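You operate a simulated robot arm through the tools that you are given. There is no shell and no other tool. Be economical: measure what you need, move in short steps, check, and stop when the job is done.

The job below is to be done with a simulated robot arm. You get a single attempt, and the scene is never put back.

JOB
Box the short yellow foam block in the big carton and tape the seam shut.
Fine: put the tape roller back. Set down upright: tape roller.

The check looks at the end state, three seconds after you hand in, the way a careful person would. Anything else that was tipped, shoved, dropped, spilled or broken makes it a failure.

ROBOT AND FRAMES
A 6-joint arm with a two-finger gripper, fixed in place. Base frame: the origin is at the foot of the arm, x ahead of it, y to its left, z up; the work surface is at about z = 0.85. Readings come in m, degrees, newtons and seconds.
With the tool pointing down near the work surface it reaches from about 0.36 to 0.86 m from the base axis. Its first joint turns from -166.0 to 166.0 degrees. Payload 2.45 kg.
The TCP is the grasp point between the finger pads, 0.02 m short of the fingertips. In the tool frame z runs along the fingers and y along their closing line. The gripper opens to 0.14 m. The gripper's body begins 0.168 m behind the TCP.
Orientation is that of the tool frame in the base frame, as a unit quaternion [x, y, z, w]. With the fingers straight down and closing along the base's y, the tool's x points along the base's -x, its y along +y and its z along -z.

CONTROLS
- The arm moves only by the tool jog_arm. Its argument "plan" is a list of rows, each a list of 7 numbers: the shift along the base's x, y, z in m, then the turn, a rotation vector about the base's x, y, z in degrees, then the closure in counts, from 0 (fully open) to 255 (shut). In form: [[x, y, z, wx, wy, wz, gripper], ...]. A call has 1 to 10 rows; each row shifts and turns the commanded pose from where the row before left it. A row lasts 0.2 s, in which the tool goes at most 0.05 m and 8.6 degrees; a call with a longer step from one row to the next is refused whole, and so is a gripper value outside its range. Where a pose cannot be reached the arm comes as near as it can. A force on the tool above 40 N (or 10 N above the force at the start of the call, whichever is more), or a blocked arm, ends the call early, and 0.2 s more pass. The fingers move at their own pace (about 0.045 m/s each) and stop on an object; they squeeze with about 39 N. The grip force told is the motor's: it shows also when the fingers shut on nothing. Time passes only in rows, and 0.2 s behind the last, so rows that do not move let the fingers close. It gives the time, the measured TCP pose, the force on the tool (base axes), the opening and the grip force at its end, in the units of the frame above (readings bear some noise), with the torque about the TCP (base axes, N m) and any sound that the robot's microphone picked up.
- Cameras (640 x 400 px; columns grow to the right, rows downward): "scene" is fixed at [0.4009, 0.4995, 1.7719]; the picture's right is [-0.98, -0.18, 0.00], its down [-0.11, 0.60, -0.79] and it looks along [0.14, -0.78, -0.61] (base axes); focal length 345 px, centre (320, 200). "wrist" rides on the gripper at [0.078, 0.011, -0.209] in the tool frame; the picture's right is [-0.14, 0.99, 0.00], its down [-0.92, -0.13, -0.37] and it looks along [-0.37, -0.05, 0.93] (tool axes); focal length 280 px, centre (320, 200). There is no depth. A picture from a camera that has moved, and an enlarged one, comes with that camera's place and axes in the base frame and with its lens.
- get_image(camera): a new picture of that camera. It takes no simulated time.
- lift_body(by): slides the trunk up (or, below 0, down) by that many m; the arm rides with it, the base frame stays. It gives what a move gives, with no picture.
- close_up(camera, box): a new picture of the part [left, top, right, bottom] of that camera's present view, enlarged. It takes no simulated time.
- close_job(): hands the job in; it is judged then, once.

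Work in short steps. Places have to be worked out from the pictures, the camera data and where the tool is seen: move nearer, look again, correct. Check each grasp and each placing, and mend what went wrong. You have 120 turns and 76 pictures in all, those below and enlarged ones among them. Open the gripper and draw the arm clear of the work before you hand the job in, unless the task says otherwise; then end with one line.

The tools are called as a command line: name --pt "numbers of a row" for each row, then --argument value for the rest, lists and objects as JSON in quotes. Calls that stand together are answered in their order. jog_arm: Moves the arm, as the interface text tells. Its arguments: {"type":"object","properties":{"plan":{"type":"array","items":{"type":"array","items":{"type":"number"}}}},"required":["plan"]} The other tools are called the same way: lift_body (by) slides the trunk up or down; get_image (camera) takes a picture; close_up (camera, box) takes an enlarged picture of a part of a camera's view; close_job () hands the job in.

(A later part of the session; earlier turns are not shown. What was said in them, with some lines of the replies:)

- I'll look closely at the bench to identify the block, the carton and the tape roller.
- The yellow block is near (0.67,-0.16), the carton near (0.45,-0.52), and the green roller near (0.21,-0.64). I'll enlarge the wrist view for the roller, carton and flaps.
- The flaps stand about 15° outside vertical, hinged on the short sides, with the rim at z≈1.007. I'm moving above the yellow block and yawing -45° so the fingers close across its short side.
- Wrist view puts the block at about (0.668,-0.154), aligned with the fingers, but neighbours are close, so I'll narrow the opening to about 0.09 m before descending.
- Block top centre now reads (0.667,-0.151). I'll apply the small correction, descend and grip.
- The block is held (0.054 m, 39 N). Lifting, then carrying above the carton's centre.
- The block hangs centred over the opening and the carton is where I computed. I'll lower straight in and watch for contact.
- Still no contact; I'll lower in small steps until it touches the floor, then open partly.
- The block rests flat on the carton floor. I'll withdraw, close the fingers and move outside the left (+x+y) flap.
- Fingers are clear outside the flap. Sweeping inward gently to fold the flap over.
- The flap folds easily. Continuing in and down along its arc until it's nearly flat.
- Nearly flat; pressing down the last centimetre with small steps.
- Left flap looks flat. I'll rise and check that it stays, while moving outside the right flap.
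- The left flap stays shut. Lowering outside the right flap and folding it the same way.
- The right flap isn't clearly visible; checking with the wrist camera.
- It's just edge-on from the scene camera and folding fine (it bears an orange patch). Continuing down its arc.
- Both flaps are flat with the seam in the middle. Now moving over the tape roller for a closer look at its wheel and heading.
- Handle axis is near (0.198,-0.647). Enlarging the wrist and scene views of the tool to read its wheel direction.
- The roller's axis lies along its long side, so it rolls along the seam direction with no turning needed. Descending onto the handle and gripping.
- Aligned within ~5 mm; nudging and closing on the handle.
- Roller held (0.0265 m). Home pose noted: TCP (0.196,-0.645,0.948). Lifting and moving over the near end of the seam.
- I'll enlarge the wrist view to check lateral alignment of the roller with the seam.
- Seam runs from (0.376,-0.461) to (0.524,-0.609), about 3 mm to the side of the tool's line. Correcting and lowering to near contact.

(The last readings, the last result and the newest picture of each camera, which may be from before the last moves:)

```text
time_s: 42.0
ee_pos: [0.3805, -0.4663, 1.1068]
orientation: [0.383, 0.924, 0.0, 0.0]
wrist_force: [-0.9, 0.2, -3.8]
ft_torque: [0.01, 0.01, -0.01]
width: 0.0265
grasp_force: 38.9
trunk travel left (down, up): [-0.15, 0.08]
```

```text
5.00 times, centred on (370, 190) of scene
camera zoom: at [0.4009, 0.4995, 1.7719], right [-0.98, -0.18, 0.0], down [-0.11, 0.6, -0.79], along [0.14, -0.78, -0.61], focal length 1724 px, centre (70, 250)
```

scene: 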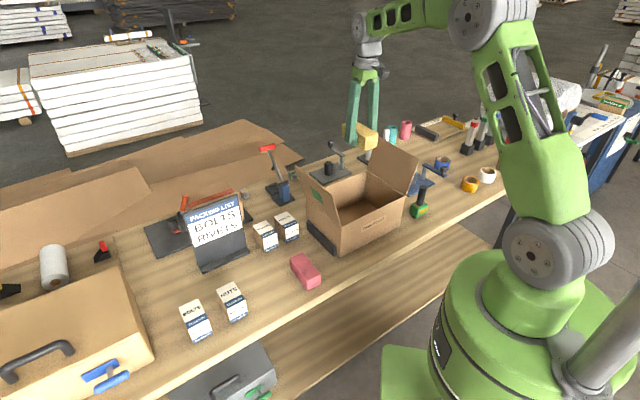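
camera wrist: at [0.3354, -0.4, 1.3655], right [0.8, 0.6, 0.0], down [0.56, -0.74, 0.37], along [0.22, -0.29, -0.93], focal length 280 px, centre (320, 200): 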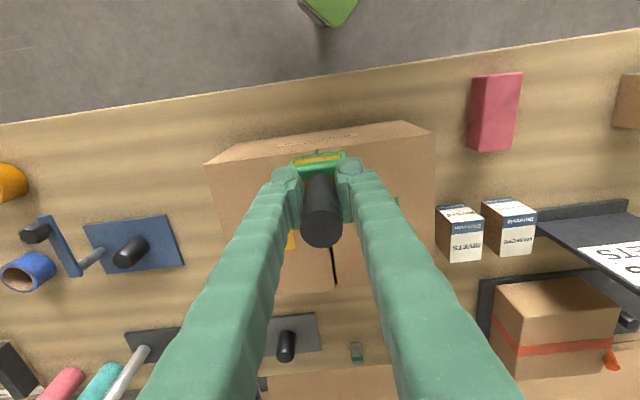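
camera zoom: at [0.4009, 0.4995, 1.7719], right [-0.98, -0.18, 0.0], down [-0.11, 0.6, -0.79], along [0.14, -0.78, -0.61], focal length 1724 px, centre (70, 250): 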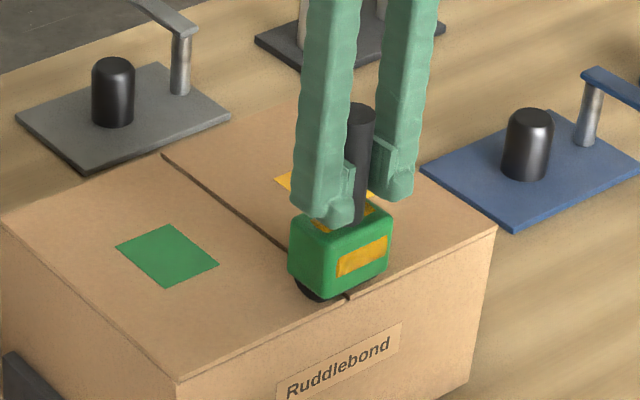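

Not in contact yet; continuing down in 2 mm steps.

jog_arm --pt "0 0 -0.002 0 0 0 255" --pt "0 0 0 0 0 0 255"

jog_arm --pt "0 0 -0.002 0 0 0 255" --pt "0 0 0 0 0 0 255"

```text
time_s: 42.6
ee_pos: [0.3807, -0.4664, 1.1072]
orientation: [0.383, 0.924, 0.0, 0.0]
wrist_force: [-1.9, 0.2, 10.2]
ft_torque: [0.09, 0.14, -0.01]
width: 0.0266
grasp_force: 39.0
trunk travel left (down, up): [-0.15, 0.08]
```

```text
time_s: 43.2
ee_pos: [0.3802, -0.4662, 1.1062]
orientation: [0.382, 0.924, 0.0, 0.002]
wrist_force: [-1.6, -0.7, 28.1]
ft_torque: [0.06, 0.14, -0.01]
width: 0.0264
grasp_force: 38.5
trunk travel left (down, up): [-0.15, 0.08]
```

Firm contact (~28 N). I'll ease off 1 mm, roll back to the very edge, then forward along the seam.

jog_arm --pt "-0.003 0.003 0.001 0 0 0 255" --pt "-0.002 0.002 0 0 0 0 255" --pt "0.005 -0.005 0 0 0 0 255" --pt "0.0085 -0.0085 0 0 0 0 255" --pt "0.0085 -0.0085 0 0 0 0 255" --pt "0.0085 -0.0085 0 0 0 0 255" --pt "0.0085 -0.0085 0 0 0 0 255" --pt "0 0 0 0 0 0 255"

close_up --camera "scene" --box '[325, 150, 415, 230]'

```text
time_s: 45.0
ee_pos: [0.4132, -0.4991, 1.1048]
orientation: [0.383, 0.924, 0.0, 0.001]
wrist_force: [-3.8, 4.9, 13.5]
ft_torque: [0.08, 0.0, -0.01]
width: 0.0266
grasp_force: 39.3
trunk travel left (down, up): [-0.15, 0.08]
```

```text
5.00 times, centred on (370, 190) of scene
camera zoom: at [0.4009, 0.4995, 1.7719], right [-0.98, -0.18, 0.0], down [-0.11, 0.6, -0.79], along [0.14, -0.78, -0.61], focal length 1724 px, centre (70, 250)
```

zoom: 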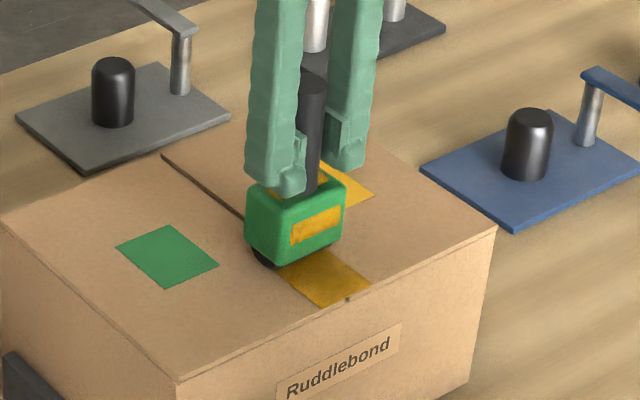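

The tape is being laid over the seam. Continuing to the far end.

jog_arm --pt "0.009 -0.0085 0 0 0 0 255" --pt "0.0085 -0.0085 0 0 0 0 255" --pt "0.0085 -0.0085 0 0 0 0 255" --pt "0.0085 -0.0085 0 0 0 0 255" --pt "0.0085 -0.0085 0 0 0 0 255" --pt "0.0085 -0.0085 0 0 0 0 255" --pt "0.0085 -0.0085 0 0 0 0 255" --pt "0.0085 -0.0085 0 0 0 0 255"

get_image --camera "wrist"

```text
time_s: 46.8
ee_pos: [0.4838, -0.5669, 1.1041]
orientation: [0.383, 0.924, -0.001, 0.0]
wrist_force: [-3.3, 2.3, 11.9]
ft_torque: [-0.06, -0.06, 0.01]
width: 0.0267
grasp_force: 38.9
trunk travel left (down, up): [-0.15, 0.08]
```

```text
35 pictures are left
camera wrist: at [0.4351, -0.5035, 1.3136], right [0.8, 0.6, 0.0], down [0.56, -0.74, 0.37], along [0.22, -0.3, -0.93], focal length 280 px, centre (320, 200)
```

wrist: 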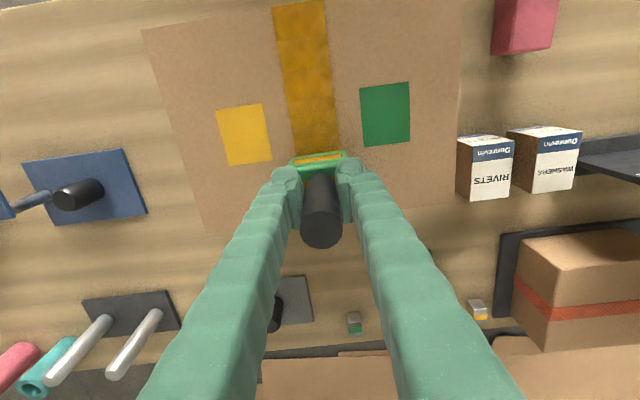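

Tape looks centred so far. Rolling on to near the far edge.

jog_arm --pt "0.0085 -0.0085 0 0 0 0 255" --pt "0.0085 -0.0085 0 0 0 0 255" --pt "0.0085 -0.0085 0 0 0 0 255" --pt "0.0065 -0.0065 0 0 0 0 255" --pt "0 0 0 0 0 0 255"

close_up --camera "scene" --box '[315, 130, 415, 230]'

close_up --camera "wrist" --box '[200, 30, 440, 280]'

```text
time_s: 48.0
ee_pos: [0.5149, -0.5989, 1.1046]
orientation: [0.382, 0.924, 0.001, 0.0]
wrist_force: [-4.0, 4.2, 9.9]
ft_torque: [0.16, 0.18, 0.03]
width: 0.0266
grasp_force: 38.9
trunk travel left (down, up): [-0.15, 0.08]
```

```text
4.00 times, centred on (365, 180) of scene
camera zoom: at [0.4009, 0.4995, 1.7719], right [-0.98, -0.18, 0.0], down [-0.11, 0.6, -0.79], along [0.14, -0.78, -0.61], focal length 1379 px, centre (140, 280)
```

zoom: 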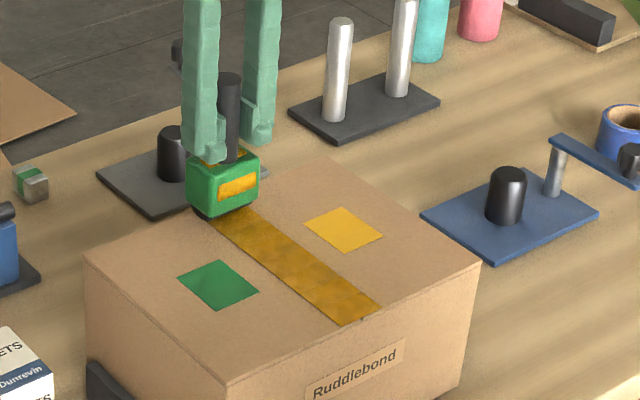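

```text
1.60 times, centred on (320, 155) of wrist
camera zoom: at [0.4669, -0.5351, 1.3138], right [0.8, 0.6, 0.0], down [0.56, -0.74, 0.37], along [0.22, -0.29, -0.93], focal length 449 px, centre (320, 272)
```

zoom: 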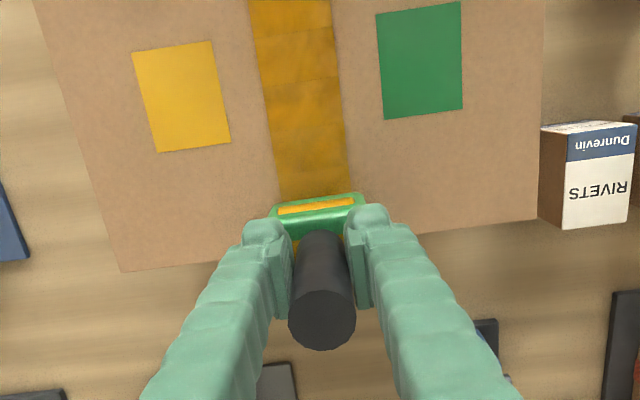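

The far edge is ~1.5 cm beyond the roller. One last short roll to it.

jog_arm --pt "0.005 -0.005 0 0 0 0 255" --pt "0.004 -0.004 0 0 0 0 255" --pt "0 0 0 0 0 0 255"

jog_arm --pt "0 0 0.02 0 0 0 255" --pt "0 0 0.04 0 0 0 255" --pt "0 0 0.05 0 0 0 255" --pt "0 0 0.04 0 0 0 255" --pt "-0.033 -0.005 0 0 0 0 255" --pt "-0.04 -0.005 0 0 0 0 255"

close_up --camera "scene" --box '[315, 130, 415, 230]'

get_image --camera "wrist"

```text
time_s: 48.8
ee_pos: [0.5228, -0.6083, 1.1062]
orientation: [0.383, 0.924, -0.001, 0.001]
wrist_force: [-3.2, 2.9, 10.3]
ft_torque: [0.19, 0.22, 0.0]
width: 0.0264
grasp_force: 38.8
trunk travel left (down, up): [-0.15, 0.08]
```

```text
time_s: 50.2
ee_pos: [0.4481, -0.6203, 1.2535]
orientation: [0.383, 0.924, -0.001, 0.0]
wrist_force: [-0.5, 0.6, -3.6]
ft_torque: [0.01, -0.04, 0.01]
width: 0.0267
grasp_force: 39.1
trunk travel left (down, up): [-0.15, 0.08]
```

```text
4.00 times, centred on (365, 180) of scene
camera zoom: at [0.4009, 0.4995, 1.7719], right [-0.98, -0.18, 0.0], down [-0.11, 0.6, -0.79], along [0.14, -0.78, -0.61], focal length 1379 px, centre (140, 280)
```

zoom: 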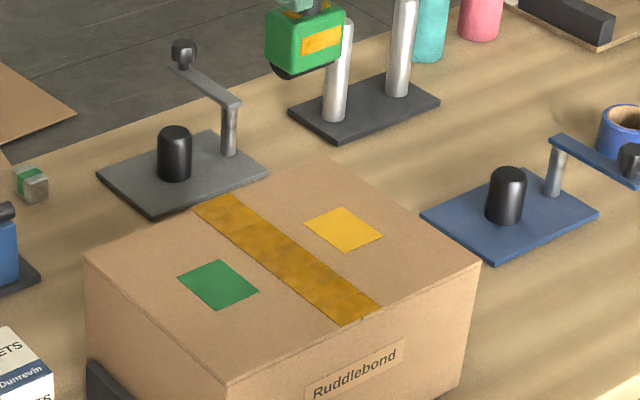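

```text
31 pictures are left
camera wrist: at [0.401, -0.556, 1.4622], right [0.8, 0.6, 0.0], down [0.56, -0.74, 0.37], along [0.22, -0.29, -0.93], focal length 280 px, centre (320, 200)
```

wrist: 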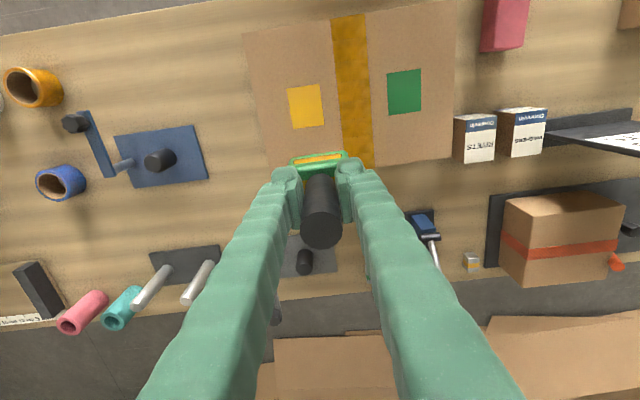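

The tape covers the whole seam. Carrying the roller back to its original spot.

jog_arm --pt "-0.042 -0.0041 0 0 0 0 255" --pt "-0.042 -0.0041 0 0 0 0 255" --pt "-0.042 -0.0041 0 0 0 0 255" --pt "-0.042 -0.0041 0 0 0 0 255" --pt "-0.042 -0.0041 0 0 0 0 255" --pt "-0.0417 -0.004 0 0 0 0 255" --pt "0 0 0 0 0 0 255"

jog_arm --pt "0 0 -0.05 0 0 0 255" --pt "0 0 -0.05 0 0 0 255" --pt "0 0 -0.05 0 0 0 255" --pt "0 0 -0.05 0 0 0 255" --pt "0 0 -0.05 0 0 0 255" --pt "0 0 -0.035 0 0 0 255" --pt "0 0 -0.012 0 0 0 255" --pt "0 0 0 0 0 0 255"

close_up --camera "scene" --box '[385, 140, 455, 230]'

```text
time_s: 51.8
ee_pos: [0.2002, -0.644, 1.253]
orientation: [0.382, 0.924, 0.001, -0.001]
wrist_force: [-0.7, -0.3, -4.2]
ft_torque: [0.02, 0.07, 0.01]
width: 0.0266
grasp_force: 39.0
trunk travel left (down, up): [-0.15, 0.08]
```

```text
time_s: 53.6
ee_pos: [0.2006, -0.6438, 0.9564]
orientation: [0.383, 0.924, 0.0, 0.0]
wrist_force: [1.2, 0.7, -4.5]
ft_torque: [0.06, 0.01, 0.0]
width: 0.0265
grasp_force: 38.8
trunk travel left (down, up): [-0.15, 0.08]
```

```text
4.44 times, centred on (420, 185) of scene
camera zoom: at [0.4009, 0.4995, 1.7719], right [-0.98, -0.18, 0.0], down [-0.11, 0.6, -0.79], along [0.14, -0.78, -0.61], focal length 1533 px, centre (-124, 267)
```

zoom: 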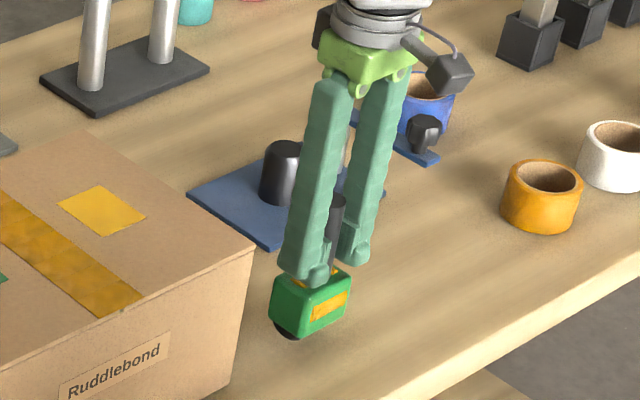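

Nearly home; correcting 4 mm in x and lowering to light contact.

jog_arm --pt "-0.004 -0.001 -0.005 0 0 0 255" --pt "0 0 -0.002 0 0 0 255" --pt "0 0 0 0 0 0 255"

jog_arm --pt "0 0 -0.0015 0 0 0 255" --pt "0 0 0 0 0 0 255"

```text
time_s: 54.4
ee_pos: [0.1956, -0.644, 0.9499]
orientation: [0.383, 0.924, -0.001, 0.0]
wrist_force: [0.0, -0.7, -3.7]
ft_torque: [-0.02, 0.01, -0.02]
width: 0.0264
grasp_force: 39.2
trunk travel left (down, up): [-0.15, 0.08]
```

```text
time_s: 55.0
ee_pos: [0.1957, -0.644, 0.9485]
orientation: [0.382, 0.924, -0.001, 0.0]
wrist_force: [0.5, 0.2, -4.0]
ft_torque: [-0.02, 0.05, 0.01]
width: 0.0266
grasp_force: 38.9
trunk travel left (down, up): [-0.15, 0.08]
```

Still hanging; one more small step.

jog_arm --pt "0 0 -0.001 0 0 0 255" --pt "0 0 0 0 0 0 255"

jog_arm --pt "0 0 -0.001 0 0 0 255" --pt "0 0 0 0 0 0 255"

```text
time_s: 55.6
ee_pos: [0.1959, -0.645, 0.9472]
orientation: [0.383, 0.924, 0.0, 0.0]
wrist_force: [-0.7, 0.3, -4.8]
ft_torque: [0.02, 0.02, -0.01]
width: 0.0267
grasp_force: 38.6
trunk travel left (down, up): [-0.15, 0.08]
```

```text
time_s: 56.2
ee_pos: [0.1958, -0.6452, 0.9466]
orientation: [0.383, 0.924, 0.0, 0.0]
wrist_force: [-1.2, 0.5, -4.3]
ft_torque: [-0.02, 0.01, -0.01]
width: 0.0267
grasp_force: 38.5
trunk travel left (down, up): [-0.15, 0.08]
```

Still carrying its full weight (~4 N), so the handle slid up slightly while rolling. Continuing in 1 mm steps.

jog_arm --pt "0 0 -0.001 0 0 0 255" --pt "0 0 0 0 0 0 255"

jog_arm --pt "0 0 -0.001 0 0 0 255" --pt "0 0 0 0 0 0 255"

```text
time_s: 56.8
ee_pos: [0.195, -0.6441, 0.9468]
orientation: [0.383, 0.924, 0.0, -0.001]
wrist_force: [0.2, 1.1, -1.4]
ft_torque: [-0.02, 0.0, -0.01]
width: 0.0265
grasp_force: 38.8
trunk travel left (down, up): [-0.15, 0.08]
```

```text
time_s: 57.4
ee_pos: [0.1949, -0.6447, 0.9465]
orientation: [0.383, 0.924, -0.001, 0.0]
wrist_force: [-1.0, 1.9, 8.7]
ft_torque: [-0.1, -0.16, 0.03]
width: 0.0267
grasp_force: 38.9
trunk travel left (down, up): [-0.15, 0.08]
```

Contact. Easing 1 mm back so it stands at rest, then opening gently.

jog_arm --pt "0 0 0.0008 0 0 0 255" --pt "0 0 0 0 0 0 200" --pt "0 0 0 0 0 0 170" --pt "0 0 0 0 0 0 120" --pt "0 0 0 0 0 0 100" --pt "0 0 0 0 0 0 100"

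close_up --camera "scene" --box '[385, 140, 455, 230]'

get_image --camera "wrist"

```text
time_s: 58.8
ee_pos: [0.1955, -0.6444, 0.9451]
orientation: [0.383, 0.924, 0.0, 0.001]
wrist_force: [0.3, 0.6, 0.7]
ft_torque: [0.02, -0.01, 0.0]
width: 0.0852
grasp_force: 0.0
trunk travel left (down, up): [-0.15, 0.08]
```

```text
4.44 times, centred on (420, 185) of scene
camera zoom: at [0.4009, 0.4995, 1.7719], right [-0.98, -0.18, 0.0], down [-0.11, 0.6, -0.79], along [0.14, -0.78, -0.61], focal length 1533 px, centre (-124, 267)
```

zoom: 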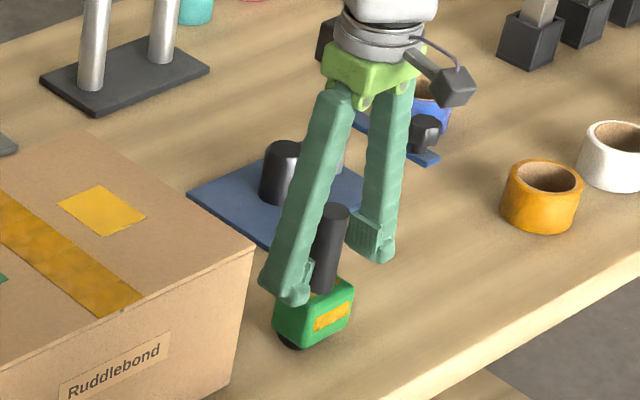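

```text
28 pictures are left
camera wrist: at [0.1478, -0.5811, 1.1542], right [0.8, 0.6, 0.0], down [0.56, -0.74, 0.37], along [0.22, -0.29, -0.93], focal length 280 px, centre (320, 200)
```

wrist: 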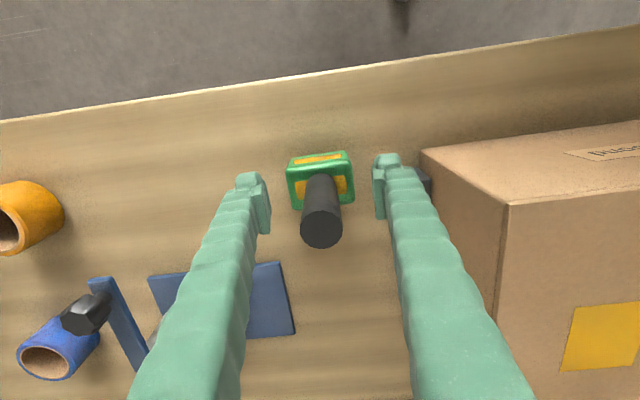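

The roller stands upright at its old spot and the fingers are clear of it. Withdrawing straight up and away, then a final check.

jog_arm --pt "0 0 0.03 0 0 0 100" --pt "0 0 0.05 0 0 0 100" --pt "0 0 0.05 0 0 0 100" --pt "0 0 0.05 0 0 0 60" --pt "0 0 0.05 0 0 0 0" --pt "0 0 0.05 0 0 0 0" --pt "0 0 0.05 0 0 0 0" --pt "0 0 0.05 0 0 0 0" --pt "0 0 0 0 0 0 0"

get_image --camera "scene"

close_up --camera "scene" --box '[290, 120, 450, 250]'

```text
time_s: 60.8
ee_pos: [0.1955, -0.6442, 1.3261]
orientation: [0.383, 0.924, 0.0, 0.0]
wrist_force: [0.0, -0.4, 0.2]
ft_torque: [-0.01, 0.01, 0.02]
width: 0.1398
grasp_force: 0.1
trunk travel left (down, up): [-0.15, 0.08]
```

```text
27 pictures are left
```

scene: 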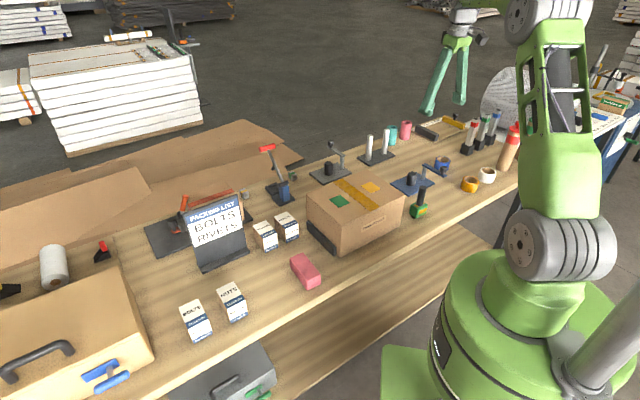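

```text
3.08 times, centred on (370, 185) of scene
camera zoom: at [0.4009, 0.4995, 1.7719], right [-0.98, -0.18, 0.0], down [-0.11, 0.6, -0.79], along [0.14, -0.78, -0.61], focal length 1061 px, centre (166, 246)
```

zoom: 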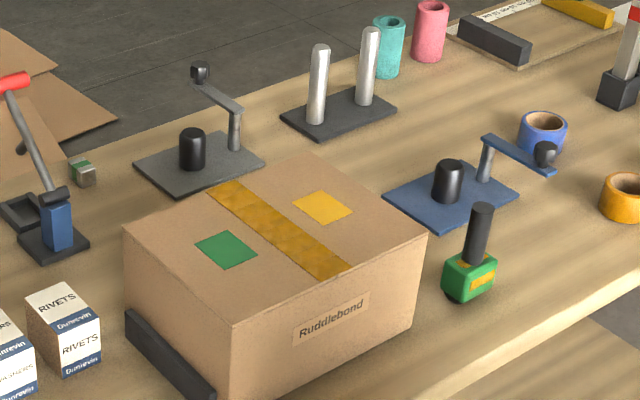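

The carton is shut and taped along the whole seam, the roller is upright in its place, and nothing else has moved. Handing in.

close_job

```text
The job is handed in.
```

The yellow foam block is in the big carton, the seam is taped shut along its full length, and the tape roller is back upright in its original spot.
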